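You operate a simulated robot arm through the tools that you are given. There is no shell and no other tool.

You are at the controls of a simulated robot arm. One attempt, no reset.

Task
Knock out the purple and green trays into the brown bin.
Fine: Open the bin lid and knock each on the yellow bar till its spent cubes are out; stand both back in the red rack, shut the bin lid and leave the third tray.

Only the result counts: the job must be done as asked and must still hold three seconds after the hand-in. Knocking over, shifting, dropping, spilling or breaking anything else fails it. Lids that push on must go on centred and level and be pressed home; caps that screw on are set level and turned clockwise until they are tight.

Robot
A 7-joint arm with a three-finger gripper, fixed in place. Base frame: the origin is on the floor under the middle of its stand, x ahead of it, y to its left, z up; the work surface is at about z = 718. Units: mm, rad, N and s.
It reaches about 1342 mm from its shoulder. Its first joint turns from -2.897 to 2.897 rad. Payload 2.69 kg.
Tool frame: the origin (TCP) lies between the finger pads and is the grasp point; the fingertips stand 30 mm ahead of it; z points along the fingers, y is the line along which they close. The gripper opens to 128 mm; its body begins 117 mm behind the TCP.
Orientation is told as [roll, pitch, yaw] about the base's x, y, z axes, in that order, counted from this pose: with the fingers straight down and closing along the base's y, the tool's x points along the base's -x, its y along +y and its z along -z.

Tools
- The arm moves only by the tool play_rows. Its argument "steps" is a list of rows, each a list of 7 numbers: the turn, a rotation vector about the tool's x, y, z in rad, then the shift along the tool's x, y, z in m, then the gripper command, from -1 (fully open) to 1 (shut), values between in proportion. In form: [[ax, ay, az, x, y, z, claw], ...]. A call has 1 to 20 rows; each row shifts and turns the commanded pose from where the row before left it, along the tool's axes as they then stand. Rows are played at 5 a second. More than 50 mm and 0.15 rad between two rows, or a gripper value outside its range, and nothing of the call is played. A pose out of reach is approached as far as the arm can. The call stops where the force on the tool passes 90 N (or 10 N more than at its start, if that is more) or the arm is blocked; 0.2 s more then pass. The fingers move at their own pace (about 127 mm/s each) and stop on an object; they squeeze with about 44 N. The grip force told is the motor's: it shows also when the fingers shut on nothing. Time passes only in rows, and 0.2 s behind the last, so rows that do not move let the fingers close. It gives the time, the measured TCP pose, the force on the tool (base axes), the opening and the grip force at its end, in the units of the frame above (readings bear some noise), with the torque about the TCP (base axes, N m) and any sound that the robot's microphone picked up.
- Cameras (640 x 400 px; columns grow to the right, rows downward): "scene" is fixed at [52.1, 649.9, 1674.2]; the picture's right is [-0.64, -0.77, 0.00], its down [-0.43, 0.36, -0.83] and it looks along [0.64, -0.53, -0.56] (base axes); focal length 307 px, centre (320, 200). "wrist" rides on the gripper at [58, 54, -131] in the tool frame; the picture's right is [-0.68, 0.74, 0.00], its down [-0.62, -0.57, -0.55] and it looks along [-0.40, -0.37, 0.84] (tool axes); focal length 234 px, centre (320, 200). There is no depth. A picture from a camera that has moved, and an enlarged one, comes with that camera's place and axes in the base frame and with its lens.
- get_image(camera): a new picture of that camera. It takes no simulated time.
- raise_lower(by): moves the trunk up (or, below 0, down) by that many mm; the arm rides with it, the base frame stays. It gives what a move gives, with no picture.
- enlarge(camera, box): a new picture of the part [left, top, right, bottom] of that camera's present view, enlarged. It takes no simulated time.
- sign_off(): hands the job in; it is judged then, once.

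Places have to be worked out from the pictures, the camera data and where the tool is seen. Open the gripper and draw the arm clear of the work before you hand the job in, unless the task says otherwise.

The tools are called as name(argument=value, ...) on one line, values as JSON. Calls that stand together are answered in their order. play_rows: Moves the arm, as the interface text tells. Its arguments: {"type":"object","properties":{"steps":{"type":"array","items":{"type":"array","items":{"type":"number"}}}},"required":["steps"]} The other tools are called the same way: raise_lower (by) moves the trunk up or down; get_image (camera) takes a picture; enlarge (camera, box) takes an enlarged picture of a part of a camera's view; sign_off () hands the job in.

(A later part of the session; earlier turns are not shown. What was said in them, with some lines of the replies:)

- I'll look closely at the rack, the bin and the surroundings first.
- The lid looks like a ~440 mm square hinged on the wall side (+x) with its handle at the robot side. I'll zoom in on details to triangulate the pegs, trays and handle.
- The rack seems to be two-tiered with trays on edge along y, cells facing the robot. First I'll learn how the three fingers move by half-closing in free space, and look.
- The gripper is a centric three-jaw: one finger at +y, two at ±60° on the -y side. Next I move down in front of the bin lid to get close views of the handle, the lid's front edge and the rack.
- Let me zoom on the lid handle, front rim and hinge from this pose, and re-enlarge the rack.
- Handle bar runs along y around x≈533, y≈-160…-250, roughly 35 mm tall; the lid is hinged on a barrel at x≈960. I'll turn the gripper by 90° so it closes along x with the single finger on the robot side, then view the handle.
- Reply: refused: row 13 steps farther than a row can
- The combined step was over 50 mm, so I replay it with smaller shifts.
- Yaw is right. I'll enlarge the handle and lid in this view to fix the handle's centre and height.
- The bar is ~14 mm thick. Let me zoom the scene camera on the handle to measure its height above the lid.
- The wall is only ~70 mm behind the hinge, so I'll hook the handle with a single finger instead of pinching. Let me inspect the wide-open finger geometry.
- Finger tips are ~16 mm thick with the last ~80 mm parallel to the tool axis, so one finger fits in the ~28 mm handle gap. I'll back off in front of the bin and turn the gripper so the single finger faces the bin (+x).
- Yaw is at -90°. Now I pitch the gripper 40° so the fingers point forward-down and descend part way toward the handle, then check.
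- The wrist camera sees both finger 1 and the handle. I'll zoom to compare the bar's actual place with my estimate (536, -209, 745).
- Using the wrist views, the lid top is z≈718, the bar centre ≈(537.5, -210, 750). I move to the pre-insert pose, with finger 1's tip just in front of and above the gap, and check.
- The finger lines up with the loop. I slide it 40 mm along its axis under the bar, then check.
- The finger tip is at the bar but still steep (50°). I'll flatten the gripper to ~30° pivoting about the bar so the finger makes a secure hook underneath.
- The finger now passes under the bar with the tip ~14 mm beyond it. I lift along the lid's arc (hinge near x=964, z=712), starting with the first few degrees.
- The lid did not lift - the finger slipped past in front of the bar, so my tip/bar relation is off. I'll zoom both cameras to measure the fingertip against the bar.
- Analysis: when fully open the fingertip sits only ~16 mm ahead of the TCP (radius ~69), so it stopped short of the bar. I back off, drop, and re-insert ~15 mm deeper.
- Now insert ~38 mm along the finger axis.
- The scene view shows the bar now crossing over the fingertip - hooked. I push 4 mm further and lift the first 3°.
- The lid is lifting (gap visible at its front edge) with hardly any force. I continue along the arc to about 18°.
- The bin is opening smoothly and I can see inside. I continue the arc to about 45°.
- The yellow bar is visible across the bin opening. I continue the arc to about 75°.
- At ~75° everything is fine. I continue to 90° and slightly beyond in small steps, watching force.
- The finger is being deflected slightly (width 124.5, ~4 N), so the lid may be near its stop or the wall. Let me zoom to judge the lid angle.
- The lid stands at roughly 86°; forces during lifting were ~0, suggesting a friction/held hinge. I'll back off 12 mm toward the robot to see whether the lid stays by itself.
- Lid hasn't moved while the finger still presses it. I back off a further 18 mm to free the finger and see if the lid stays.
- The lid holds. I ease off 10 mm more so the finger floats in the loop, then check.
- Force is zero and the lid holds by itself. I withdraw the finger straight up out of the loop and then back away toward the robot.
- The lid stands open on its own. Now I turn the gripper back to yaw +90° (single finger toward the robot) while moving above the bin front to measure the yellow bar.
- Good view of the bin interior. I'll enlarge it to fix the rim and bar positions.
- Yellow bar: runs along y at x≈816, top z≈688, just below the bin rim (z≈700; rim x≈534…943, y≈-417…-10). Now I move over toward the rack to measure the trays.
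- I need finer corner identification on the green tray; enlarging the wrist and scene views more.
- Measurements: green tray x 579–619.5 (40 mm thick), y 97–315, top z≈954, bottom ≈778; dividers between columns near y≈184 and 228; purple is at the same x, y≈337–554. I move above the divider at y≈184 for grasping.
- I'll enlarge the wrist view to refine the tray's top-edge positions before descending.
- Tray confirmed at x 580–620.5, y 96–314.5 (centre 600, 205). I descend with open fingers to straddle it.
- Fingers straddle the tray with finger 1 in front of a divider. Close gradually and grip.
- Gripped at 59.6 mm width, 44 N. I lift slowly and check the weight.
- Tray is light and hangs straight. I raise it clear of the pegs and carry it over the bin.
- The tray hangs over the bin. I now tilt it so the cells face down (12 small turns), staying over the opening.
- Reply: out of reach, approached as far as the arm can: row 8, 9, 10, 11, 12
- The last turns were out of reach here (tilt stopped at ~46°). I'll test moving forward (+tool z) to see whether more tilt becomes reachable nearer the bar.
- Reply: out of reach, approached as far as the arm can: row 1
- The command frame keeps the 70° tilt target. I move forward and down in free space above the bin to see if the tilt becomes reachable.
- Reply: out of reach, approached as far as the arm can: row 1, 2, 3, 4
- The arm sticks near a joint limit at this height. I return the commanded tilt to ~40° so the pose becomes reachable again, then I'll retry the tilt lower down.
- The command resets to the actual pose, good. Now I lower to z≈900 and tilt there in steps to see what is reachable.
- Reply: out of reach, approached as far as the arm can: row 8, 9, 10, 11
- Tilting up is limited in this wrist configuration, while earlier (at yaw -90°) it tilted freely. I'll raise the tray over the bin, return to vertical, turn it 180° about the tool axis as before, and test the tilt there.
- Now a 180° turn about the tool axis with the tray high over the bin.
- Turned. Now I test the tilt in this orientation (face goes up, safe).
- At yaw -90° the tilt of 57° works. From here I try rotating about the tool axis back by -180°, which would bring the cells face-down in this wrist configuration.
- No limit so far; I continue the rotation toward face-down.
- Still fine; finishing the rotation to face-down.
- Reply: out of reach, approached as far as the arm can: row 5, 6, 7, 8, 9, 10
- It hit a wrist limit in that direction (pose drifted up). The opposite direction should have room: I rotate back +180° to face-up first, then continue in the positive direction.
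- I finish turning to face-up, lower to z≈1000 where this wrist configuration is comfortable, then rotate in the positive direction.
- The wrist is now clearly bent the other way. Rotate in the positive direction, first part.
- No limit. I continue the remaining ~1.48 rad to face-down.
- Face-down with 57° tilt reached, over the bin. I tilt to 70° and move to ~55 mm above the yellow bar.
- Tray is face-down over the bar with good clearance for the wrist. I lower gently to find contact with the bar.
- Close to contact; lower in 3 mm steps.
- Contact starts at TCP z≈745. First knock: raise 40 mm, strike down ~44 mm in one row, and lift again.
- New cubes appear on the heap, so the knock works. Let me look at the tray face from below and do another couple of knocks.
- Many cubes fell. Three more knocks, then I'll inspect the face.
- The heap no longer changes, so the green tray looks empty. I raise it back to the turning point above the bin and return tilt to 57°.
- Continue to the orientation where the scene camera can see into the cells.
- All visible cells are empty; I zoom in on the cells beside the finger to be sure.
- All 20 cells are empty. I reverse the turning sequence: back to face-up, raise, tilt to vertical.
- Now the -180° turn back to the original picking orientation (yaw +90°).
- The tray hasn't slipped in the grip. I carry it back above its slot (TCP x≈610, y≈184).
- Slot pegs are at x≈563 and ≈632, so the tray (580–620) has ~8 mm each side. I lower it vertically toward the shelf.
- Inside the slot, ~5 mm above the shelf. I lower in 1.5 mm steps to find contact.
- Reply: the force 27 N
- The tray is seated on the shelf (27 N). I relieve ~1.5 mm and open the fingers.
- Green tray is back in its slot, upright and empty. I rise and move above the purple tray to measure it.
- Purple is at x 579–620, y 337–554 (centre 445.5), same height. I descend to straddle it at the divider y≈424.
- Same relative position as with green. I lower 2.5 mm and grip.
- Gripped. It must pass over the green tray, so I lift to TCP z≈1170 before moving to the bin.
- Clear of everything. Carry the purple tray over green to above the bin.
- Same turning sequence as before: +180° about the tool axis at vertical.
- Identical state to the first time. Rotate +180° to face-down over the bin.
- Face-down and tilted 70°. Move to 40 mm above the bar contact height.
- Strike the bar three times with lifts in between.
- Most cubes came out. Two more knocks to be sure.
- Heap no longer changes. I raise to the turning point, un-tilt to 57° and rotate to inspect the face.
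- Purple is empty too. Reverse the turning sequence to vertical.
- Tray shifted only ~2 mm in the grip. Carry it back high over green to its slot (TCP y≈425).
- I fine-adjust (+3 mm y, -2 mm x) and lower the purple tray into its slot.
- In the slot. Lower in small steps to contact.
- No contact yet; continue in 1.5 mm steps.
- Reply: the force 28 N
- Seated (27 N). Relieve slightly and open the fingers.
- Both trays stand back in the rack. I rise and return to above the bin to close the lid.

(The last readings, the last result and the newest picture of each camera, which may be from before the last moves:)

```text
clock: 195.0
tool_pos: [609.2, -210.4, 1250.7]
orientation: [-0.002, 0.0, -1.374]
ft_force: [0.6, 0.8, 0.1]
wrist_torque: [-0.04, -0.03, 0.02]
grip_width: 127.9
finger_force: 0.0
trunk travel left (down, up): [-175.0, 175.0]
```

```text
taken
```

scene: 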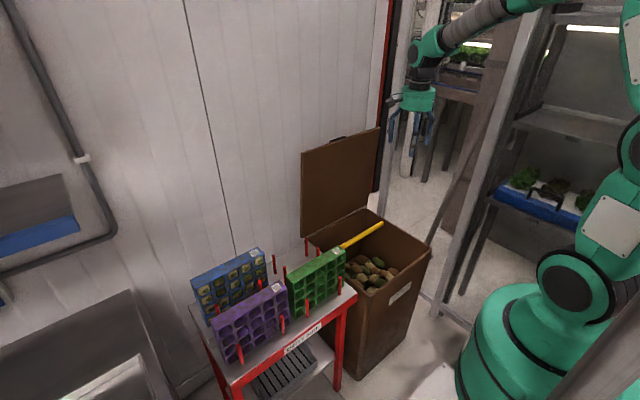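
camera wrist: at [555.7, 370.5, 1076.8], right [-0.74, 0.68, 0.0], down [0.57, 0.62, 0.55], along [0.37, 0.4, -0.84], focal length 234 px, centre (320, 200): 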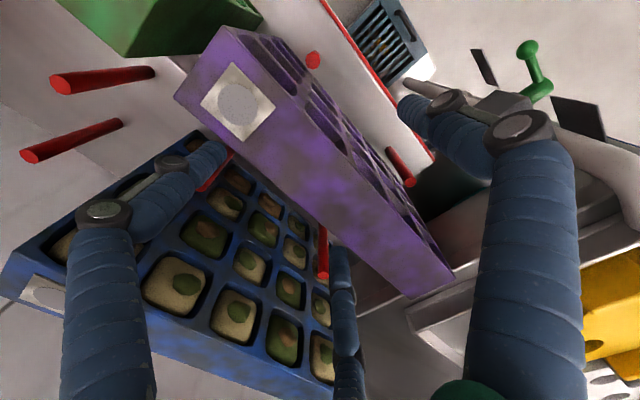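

Finish the rotation and move above the open lid's handle.

play_rows(steps=[[0, 0, 0.1, 0, 0, 0, -1], [0, 0, 0.097, 0, 0, 0, -1], [0, 0, 0, 0, 0.045, 0, -1], [0, 0, 0, 0, 0.045, 0, -1], [0, 0, 0, 0, 0.045, 0, -1], [0, 0, 0, 0, 0.045, 0, -1], [0, 0, 0, 0, 0.045, 0, -1], [0, 0, 0, 0, 0.047, 0, -1], [0, 0, 0, 0, 0, 0, -1], [0, 0, 0, 0, 0, 0, -1]])

get_image(camera="wrist")

enlarge(camera="scene", box=[290, 60, 440, 260])

```text
clock: 197.2
tool_pos: [879.7, -207.9, 1251.5]
orientation: [0.001, -0.002, -1.57]
ft_force: [0.4, 0.1, 1.7]
wrist_torque: [0.0, -0.01, 0.0]
grip_width: 128.3
finger_force: 0.0
trunk travel left (down, up): [-175.0, 175.0]
```

```text
taken
camera wrist: at [934.0, -148.6, 1383.4], right [0.74, -0.67, 0.0], down [-0.56, -0.62, 0.55], along [-0.37, -0.41, -0.84], focal length 234 px, centre (320, 200)
```

wrist: 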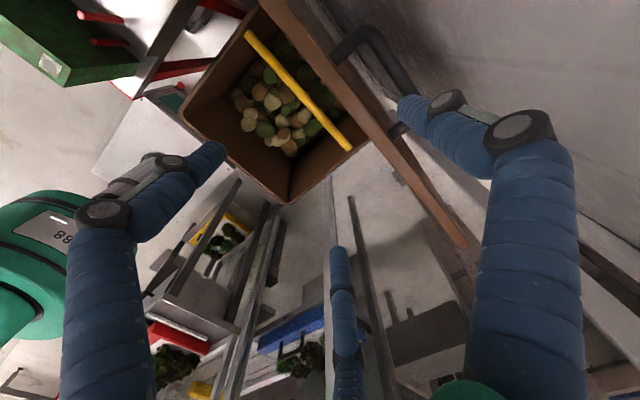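

```text
2.00 times, centred on (365, 160) of scene
camera zoom: at [52.1, 649.9, 1674.2], right [-0.64, -0.77, 0.0], down [-0.43, 0.36, -0.83], along [0.64, -0.53, -0.56], focal length 615 px, centre (230, 280)
```

zoom: 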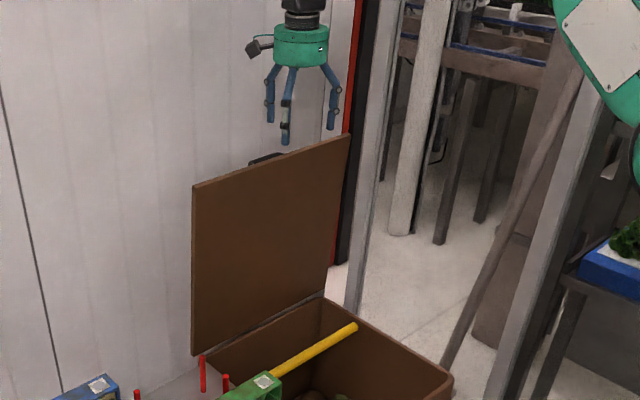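

I'll measure handle and lid edge relative to finger 1 in this view.

enlarge(camera="wrist", box=[310, 10, 450, 150])

```text
2.86 times, centred on (380, 80) of wrist
camera zoom: at [934.0, -148.6, 1383.4], right [0.74, -0.67, 0.0], down [-0.56, -0.62, 0.55], along [-0.37, -0.41, -0.84], focal length 669 px, centre (149, 543)
```

zoom: 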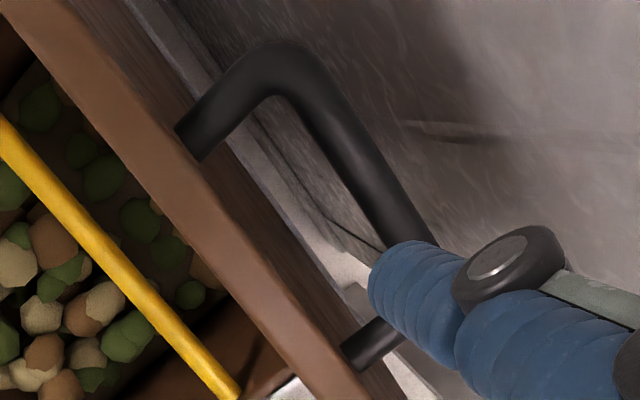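

Gap between lid face (tool y≈59) and bar (≈86): finger at 69±8 fits; I shift +3 mm to centre it and descend into the loop.

play_rows(steps=[[0, 0, 0, 0, 0.003, 0.03, -1], [0, 0, 0, 0, 0, 0.03, -1], [0, 0, 0, 0, 0, 0.025, -1], [0, 0, 0, 0, 0, 0.025, -1], [0, 0, 0, 0, 0, 0, -1], [0, 0, 0, 0, 0, 0, -1]])

get_image(camera="wrist")

```text
clock: 198.6
tool_pos: [883.0, -208.0, 1142.9]
orientation: [-0.001, -0.002, -1.57]
ft_force: [0.1, -0.1, 1.4]
wrist_torque: [0.0, -0.06, 0.0]
grip_width: 127.7
finger_force: 0.1
trunk travel left (down, up): [-175.0, 175.0]
```

```text
taken
camera wrist: at [936.6, -149.4, 1273.6], right [0.74, -0.67, 0.0], down [-0.56, -0.62, 0.55], along [-0.37, -0.41, -0.84], focal length 234 px, centre (320, 200)
```

wrist: 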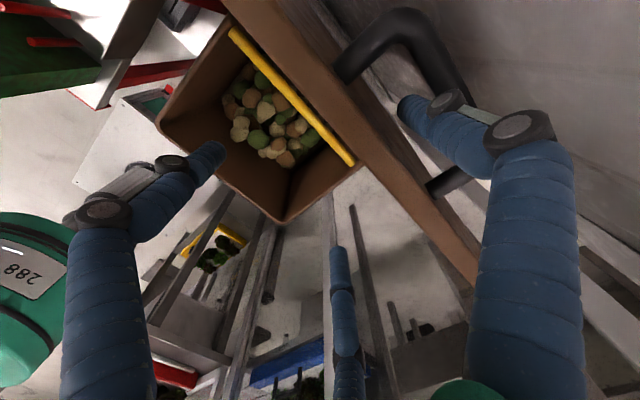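

The finger is in the loop. I start pulling the lid forward along the reverse arc (to ~75°) and check.

play_rows(steps=[[-0.0524, 0, 0, 0, -0.016, 0.0047, -1], [-0.0524, 0, 0, 0, -0.016, 0.0047, -1], [-0.0349, 0, 0, 0, -0.0226, 0.0028, -1], [-0.0349, 0, 0, 0, -0.0224, 0.0032, -1], [0, 0, 0, 0, 0, 0, -1], [0, 0, 0, 0, 0, 0, -1]])

get_image(camera="wrist")

enlarge(camera="scene", box=[290, 60, 440, 260])

```text
clock: 200.0
tool_pos: [807.2, -208.3, 1117.3]
orientation: [0.174, 0.0, -1.569]
ft_force: [0.1, -0.5, -0.2]
wrist_torque: [-0.04, -0.01, 0.0]
grip_width: 127.9
finger_force: 0.1
trunk travel left (down, up): [-175.0, 175.0]
```

```text
taken
camera wrist: at [838.5, -149.8, 1257.3], right [0.73, -0.67, 0.13], down [-0.65, -0.62, 0.44], along [-0.22, -0.41, -0.89], focal length 234 px, centre (320, 200)
```

wrist: 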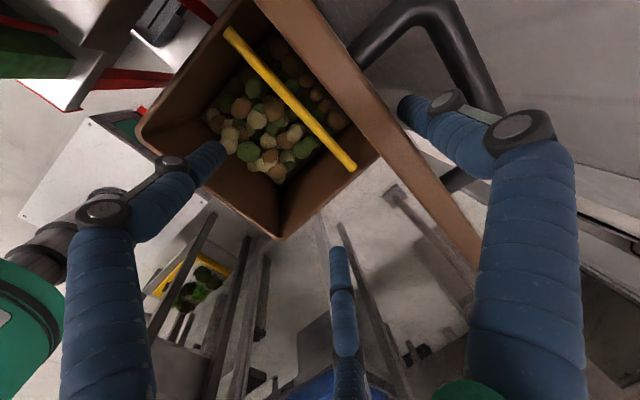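

```text
2.00 times, centred on (365, 160) of scene
camera zoom: at [52.1, 649.9, 1674.2], right [-0.64, -0.77, 0.0], down [-0.43, 0.36, -0.83], along [0.64, -0.53, -0.56], focal length 615 px, centre (230, 280)
```

zoom: 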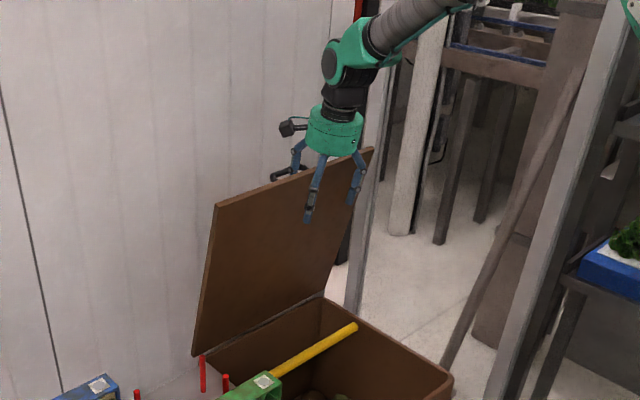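

The lid follows the finger. I continue down the arc to ~45° (with a 5 mm height correction).

play_rows(steps=[[-0.0349, 0, 0, 0, -0.0216, -0.0014, -1], [-0.0349, 0, 0, 0, -0.0225, 0.0039, -1], [-0.0349, 0, 0, 0, -0.0223, 0.0042, -1], [-0.0349, 0, 0, 0, -0.0224, 0.0047, -1], [-0.0349, 0, 0, 0, -0.0224, 0.0049, -1], [-0.0349, 0, 0, 0, -0.0222, 0.0055, -1], [-0.0349, 0, 0, 0, -0.0224, 0.0058, -1], [-0.0349, 0, 0, 0, -0.0222, 0.0061, -1], [-0.0349, 0, 0, 0, -0.0221, 0.0067, -1], [-0.0349, 0, 0, 0, -0.0221, 0.0069, -1], [0, 0, 0, 0, 0, 0, -1]])

get_image(camera="wrist")

get_image(camera="scene")

```text
clock: 202.4
tool_pos: [614.8, -210.9, 1004.5]
orientation: [0.523, 0.002, -1.568]
ft_force: [-1.0, 1.0, 0.0]
wrist_torque: [-0.03, 0.0, 0.01]
grip_width: 127.9
finger_force: 0.0
trunk travel left (down, up): [-175.0, 175.0]
```

```text
taken
camera wrist: at [595.6, -152.5, 1145.3], right [0.64, -0.67, 0.37], down [-0.76, -0.62, 0.19], along [0.1, -0.4, -0.91], focal length 234 px, centre (320, 200)
```

wrist: 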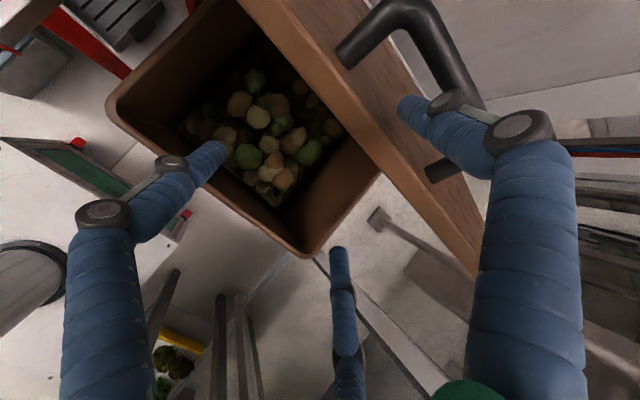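

```text
taken
```

scene: 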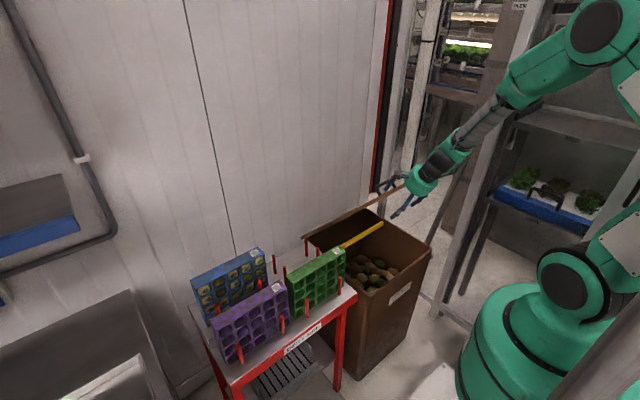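

Going well at ~46°. Continue to ~12°.

play_rows(steps=[[-0.0349, 0, 0, 0, -0.0232, 0.0095, -1], [-0.0349, 0, 0, 0, -0.022, 0.0078, -1], [-0.0349, 0, 0, 0, -0.022, 0.0081, -1], [-0.0349, 0, 0, 0, -0.0217, 0.0084, -1], [-0.0349, 0, 0, 0, -0.0216, 0.0089, -1], [-0.0349, 0, 0, 0, -0.0215, 0.0094, -1], [-0.0349, 0, 0, 0, -0.0215, 0.0096, -1], [-0.0349, 0, 0, 0, -0.0213, 0.01, -1], [-0.0349, 0, 0, 0, -0.0211, 0.0102, -1], [-0.0349, 0, 0, 0, -0.0212, 0.0109, -1], [-0.0349, 0, 0, 0, -0.0207, 0.011, -1], [0, 0, 0, 0, 0, 0, -1]])

get_image(camera="wrist")

enlarge(camera="scene", box=[300, 180, 470, 300])

```text
clock: 205.0
tool_pos: [499.8, -210.4, 774.7]
orientation: [0.907, 0.0, -1.569]
ft_force: [-0.4, -0.1, 0.1]
wrist_torque: [0.02, -0.02, 0.01]
grip_width: 127.6
finger_force: 0.0
trunk travel left (down, up): [-175.0, 175.0]
```

```text
taken
camera wrist: at [430.4, -152.0, 898.1], right [0.46, -0.68, 0.58], down [-0.78, -0.62, -0.11], along [0.43, -0.4, -0.81], focal length 234 px, centre (320, 200)
```

wrist: 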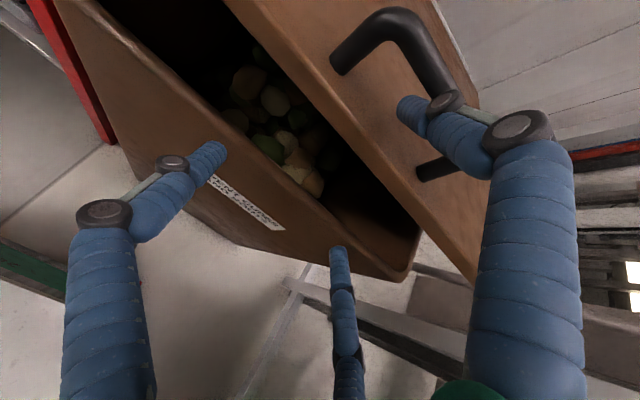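

```text
3.33 times, centred on (385, 240) of scene
camera zoom: at [52.1, 649.9, 1674.2], right [-0.64, -0.77, 0.0], down [-0.43, 0.36, -0.83], along [0.64, -0.53, -0.56], focal length 1024 px, centre (103, 67)
```

zoom: 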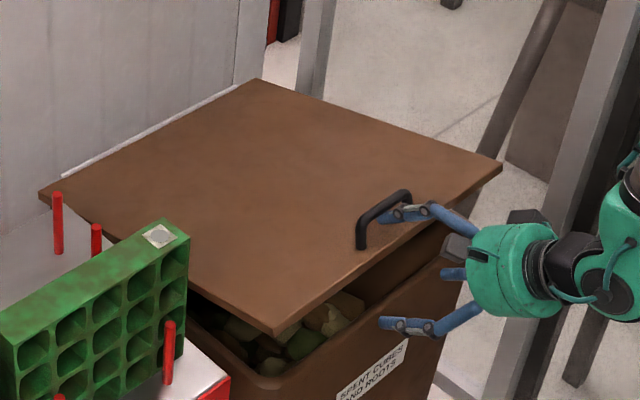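

Lid ~13° open. Continue to ~3° and check.

play_rows(steps=[[-0.0349, 0, 0, 0, -0.0209, 0.0116, -1], [-0.0349, 0, 0, 0, -0.0205, 0.0117, -1], [-0.0349, 0, 0, 0, -0.0204, 0.0123, -1], [0, 0, 0, 0, 0, 0, -1]])

enlarge(camera="scene", box=[340, 210, 460, 300])

```text
clock: 206.0
tool_pos: [492.9, -212.3, 703.3]
orientation: [1.014, 0.001, -1.567]
ft_force: [-0.4, -0.9, -0.7]
wrist_torque: [-0.01, 0.01, 0.0]
grip_width: 127.7
finger_force: 0.2
trunk travel left (down, up): [-175.0, 175.0]
```

```text
4.44 times, centred on (400, 255) of scene
camera zoom: at [52.1, 649.9, 1674.2], right [-0.64, -0.77, 0.0], down [-0.43, 0.36, -0.83], along [0.64, -0.53, -0.56], focal length 1366 px, centre (-36, -44)
```

zoom: 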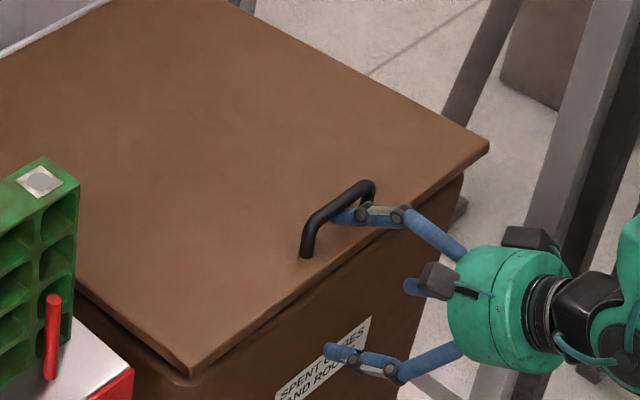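

Almost shut. Lower the last 3° in two half steps.

play_rows(steps=[[-0.0175, 0, 0, 0, -0.0101, 0.0062, -1], [-0.0174, 0, 0, 0, -0.0101, 0.0062, -1], [0, 0, 0, 0, 0, 0, -1]])

enlarge(camera="scene", box=[340, 210, 460, 300])

```text
clock: 206.8
tool_pos: [494.0, -212.3, 679.4]
orientation: [1.048, 0.001, -1.568]
ft_force: [0.1, -0.3, -1.0]
wrist_torque: [0.02, 0.05, 0.01]
grip_width: 127.4
finger_force: 0.1
trunk travel left (down, up): [-175.0, 175.0]
```

```text
4.44 times, centred on (400, 255) of scene
camera zoom: at [52.1, 649.9, 1674.2], right [-0.64, -0.77, 0.0], down [-0.43, 0.36, -0.83], along [0.64, -0.53, -0.56], focal length 1366 px, centre (-36, -44)
```

zoom: 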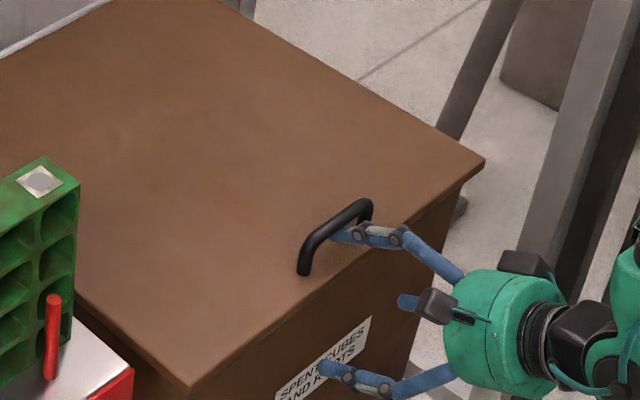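

Let me compare with the original closed picture using the same zoom window.

enlarge(camera="scene", box=[384, 240, 432, 285])

enlarge(camera="scene", box=[290, 195, 450, 300])

```text
8.89 times, centred on (408, 262) of scene
camera zoom: at [52.1, 649.9, 1674.2], right [-0.64, -0.77, 0.0], down [-0.43, 0.36, -0.83], along [0.64, -0.53, -0.56], focal length 2732 px, centre (-462, -356)
```

zoom: 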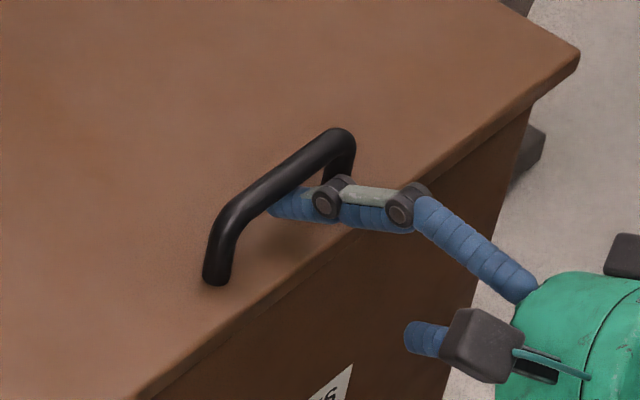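

```text
3.81 times, centred on (370, 248) of scene
camera zoom: at [52.1, 649.9, 1674.2], right [-0.64, -0.77, 0.0], down [-0.43, 0.36, -0.83], along [0.64, -0.53, -0.56], focal length 1171 px, centre (130, 19)
```

zoom: 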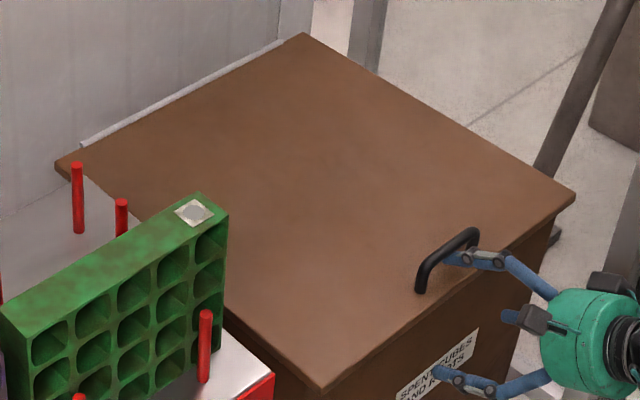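

The lid matches the original closed picture within ~1 mm. I ease down 1.5 mm and withdraw the finger from the loop, then rise.

play_rows(steps=[[0, 0, 0, 0, -0.0015, 0, -1], [0, 0, 0, 0, 0, -0.02, -1], [0, 0, 0, 0, 0, -0.025, -1], [0, 0, 0, 0, 0, -0.03, -1], [0, 0, 0, 0, 0, 0, -1]])

enlarge(camera="scene", box=[384, 240, 432, 285])

enlarge(camera="wrist", box=[240, 20, 480, 220])

```text
clock: 208.0
tool_pos: [428.6, -212.5, 715.9]
orientation: [1.047, -0.001, -1.569]
ft_force: [0.0, -0.3, 1.4]
wrist_torque: [0.01, -0.02, 0.01]
grip_width: 127.9
finger_force: 0.1
trunk travel left (down, up): [-175.0, 175.0]
```

```text
8.89 times, centred on (408, 262) of scene
camera zoom: at [52.1, 649.9, 1674.2], right [-0.64, -0.77, 0.0], down [-0.43, 0.36, -0.83], along [0.64, -0.53, -0.56], focal length 2732 px, centre (-462, -356)
```

zoom: 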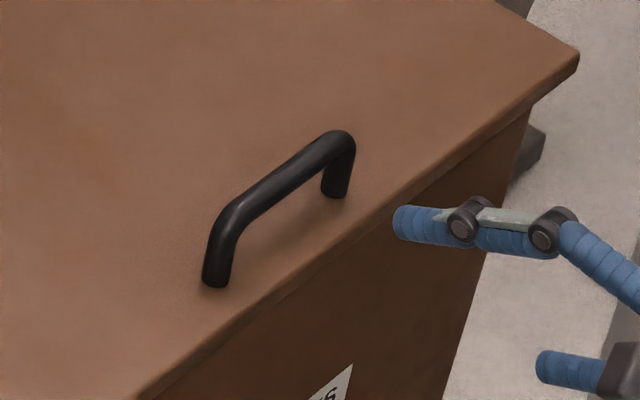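

```text
2.00 times, centred on (360, 120) of wrist
camera zoom: at [341.9, -153.3, 829.0], right [0.37, -0.68, 0.64], down [-0.76, -0.62, -0.22], along [0.54, -0.4, -0.74], focal length 468 px, centre (240, 360)
```

zoom: 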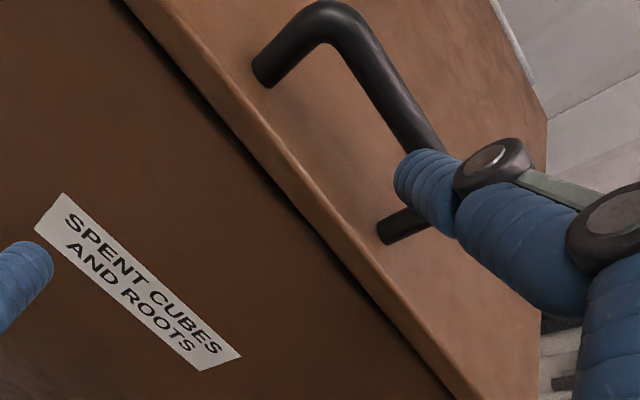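

The lid now coincides exactly with its original closed position. I rise and draw the arm clear, then verify the whole scene.

play_rows(steps=[[0, 0, 0, 0, 0, -0.02, -1], [0, 0, 0, 0, 0.039, -0.0225, -1], [0, 0, 0, 0, 0.039, -0.0225, -1], [0, 0, 0, 0, 0.039, -0.0225, -1], [0, 0, 0, 0, 0.039, -0.0225, -1], [0, 0, 0, 0, 0.039, -0.0225, -1], [0, 0, 0, 0, 0.039, -0.0225, -1], [0, 0, 0, 0, 0.039, -0.0225, -1], [0.1, 0, 0, 0, 0, 0, -1], [0.1, 0, 0, 0, 0, 0, -1], [0.1, 0, 0, 0, 0, 0, -1], [0.1, 0, 0, 0, 0, 0, -1], [0.1, 0, 0, 0, 0, 0, -1], [0.1, 0, 0, 0, 0, 0, -1], [0, 0, 0, 0, 0, 0, -1]])

get_image(camera="scene")

enlarge(camera="scene", box=[185, 230, 365, 370])

enlarge(camera="scene", box=[290, 195, 450, 300])

```text
clock: 211.2
tool_pos: [411.3, -212.1, 1039.6]
orientation: [0.445, -0.001, -1.569]
ft_force: [0.8, 0.9, -1.0]
wrist_torque: [0.02, 0.04, 0.02]
grip_width: 127.8
finger_force: 0.1
trunk travel left (down, up): [-175.0, 175.0]
```

```text
taken
```

scene: 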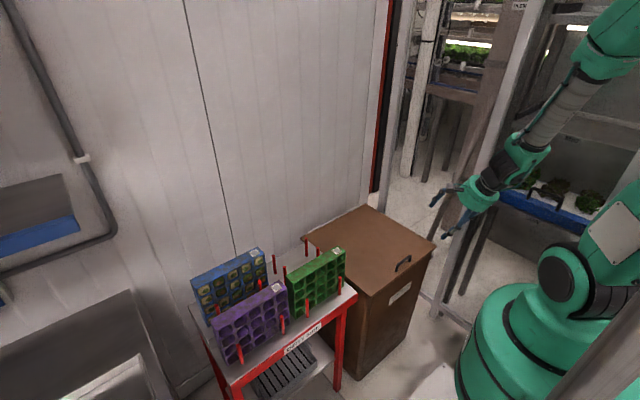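

```text
2.86 times, centred on (275, 300) of scene
camera zoom: at [52.1, 649.9, 1674.2], right [-0.64, -0.77, 0.0], down [-0.43, 0.36, -0.83], along [0.64, -0.53, -0.56], focal length 878 px, centre (449, -86)
```

zoom: 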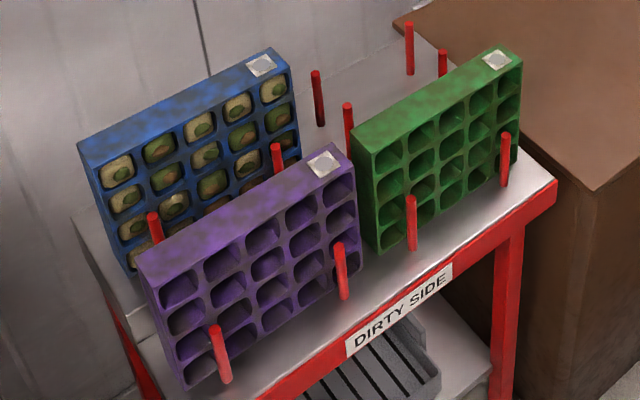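

```text
3.81 times, centred on (370, 248) of scene
camera zoom: at [52.1, 649.9, 1674.2], right [-0.64, -0.77, 0.0], down [-0.43, 0.36, -0.83], along [0.64, -0.53, -0.56], focal length 1171 px, centre (130, 19)
```

zoom: 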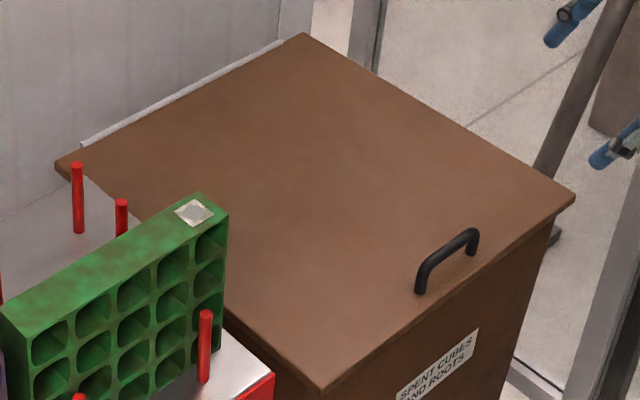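

Green and purple stand empty in the rack, blue is unchanged, the lid is shut. A last look with the wrist camera for stray cubes before handing in.

get_image(camera="wrist")

enlarge(camera="scene", box=[180, 190, 460, 400])

```text
taken
camera wrist: at [403.2, -152.4, 1181.9], right [0.67, -0.67, 0.32], down [-0.75, -0.62, 0.25], along [0.03, -0.41, -0.91], focal length 234 px, centre (320, 200)
```

wrist: 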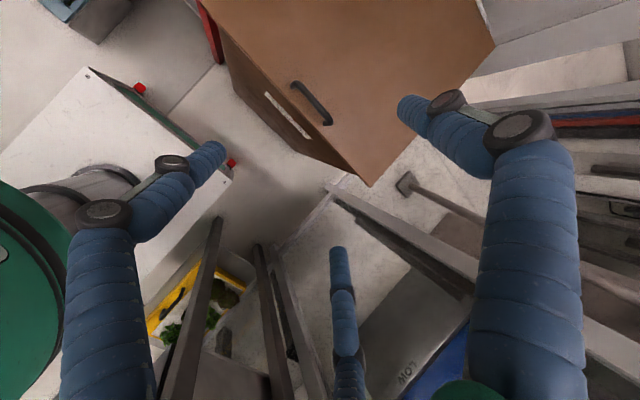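

```text
1.90 times, centred on (320, 295) of scene
camera zoom: at [52.1, 649.9, 1674.2], right [-0.64, -0.77, 0.0], down [-0.43, 0.36, -0.83], along [0.64, -0.53, -0.56], focal length 585 px, centre (320, 19)
```

zoom: 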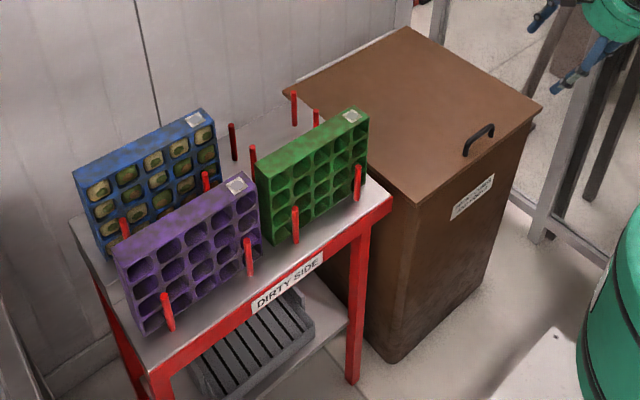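

No stray cubes are on the floor, the lid is shut, both trays are empty and standing in the rack, and the blue tray is untouched. The gripper is open and clear, so I hand in.

sign_off()

```text
The job is handed in.
```

The job is handed in. The purple and green trays are knocked out, and all 20 cells in each were empty when I checked.

- **Cubes:** they went into the brown bin, and I saw no strays on the floor.
- **Trays:** both stand back in their original slots in the red rack. The blue tray was not touched.
- **Lid:** it is shut, and the closed picture matches the one from before I opened it.
- **Arm:** the gripper is open and drawn clear of the work.

The sign-off did not return a verdict, so these are my own checks from the cameras.
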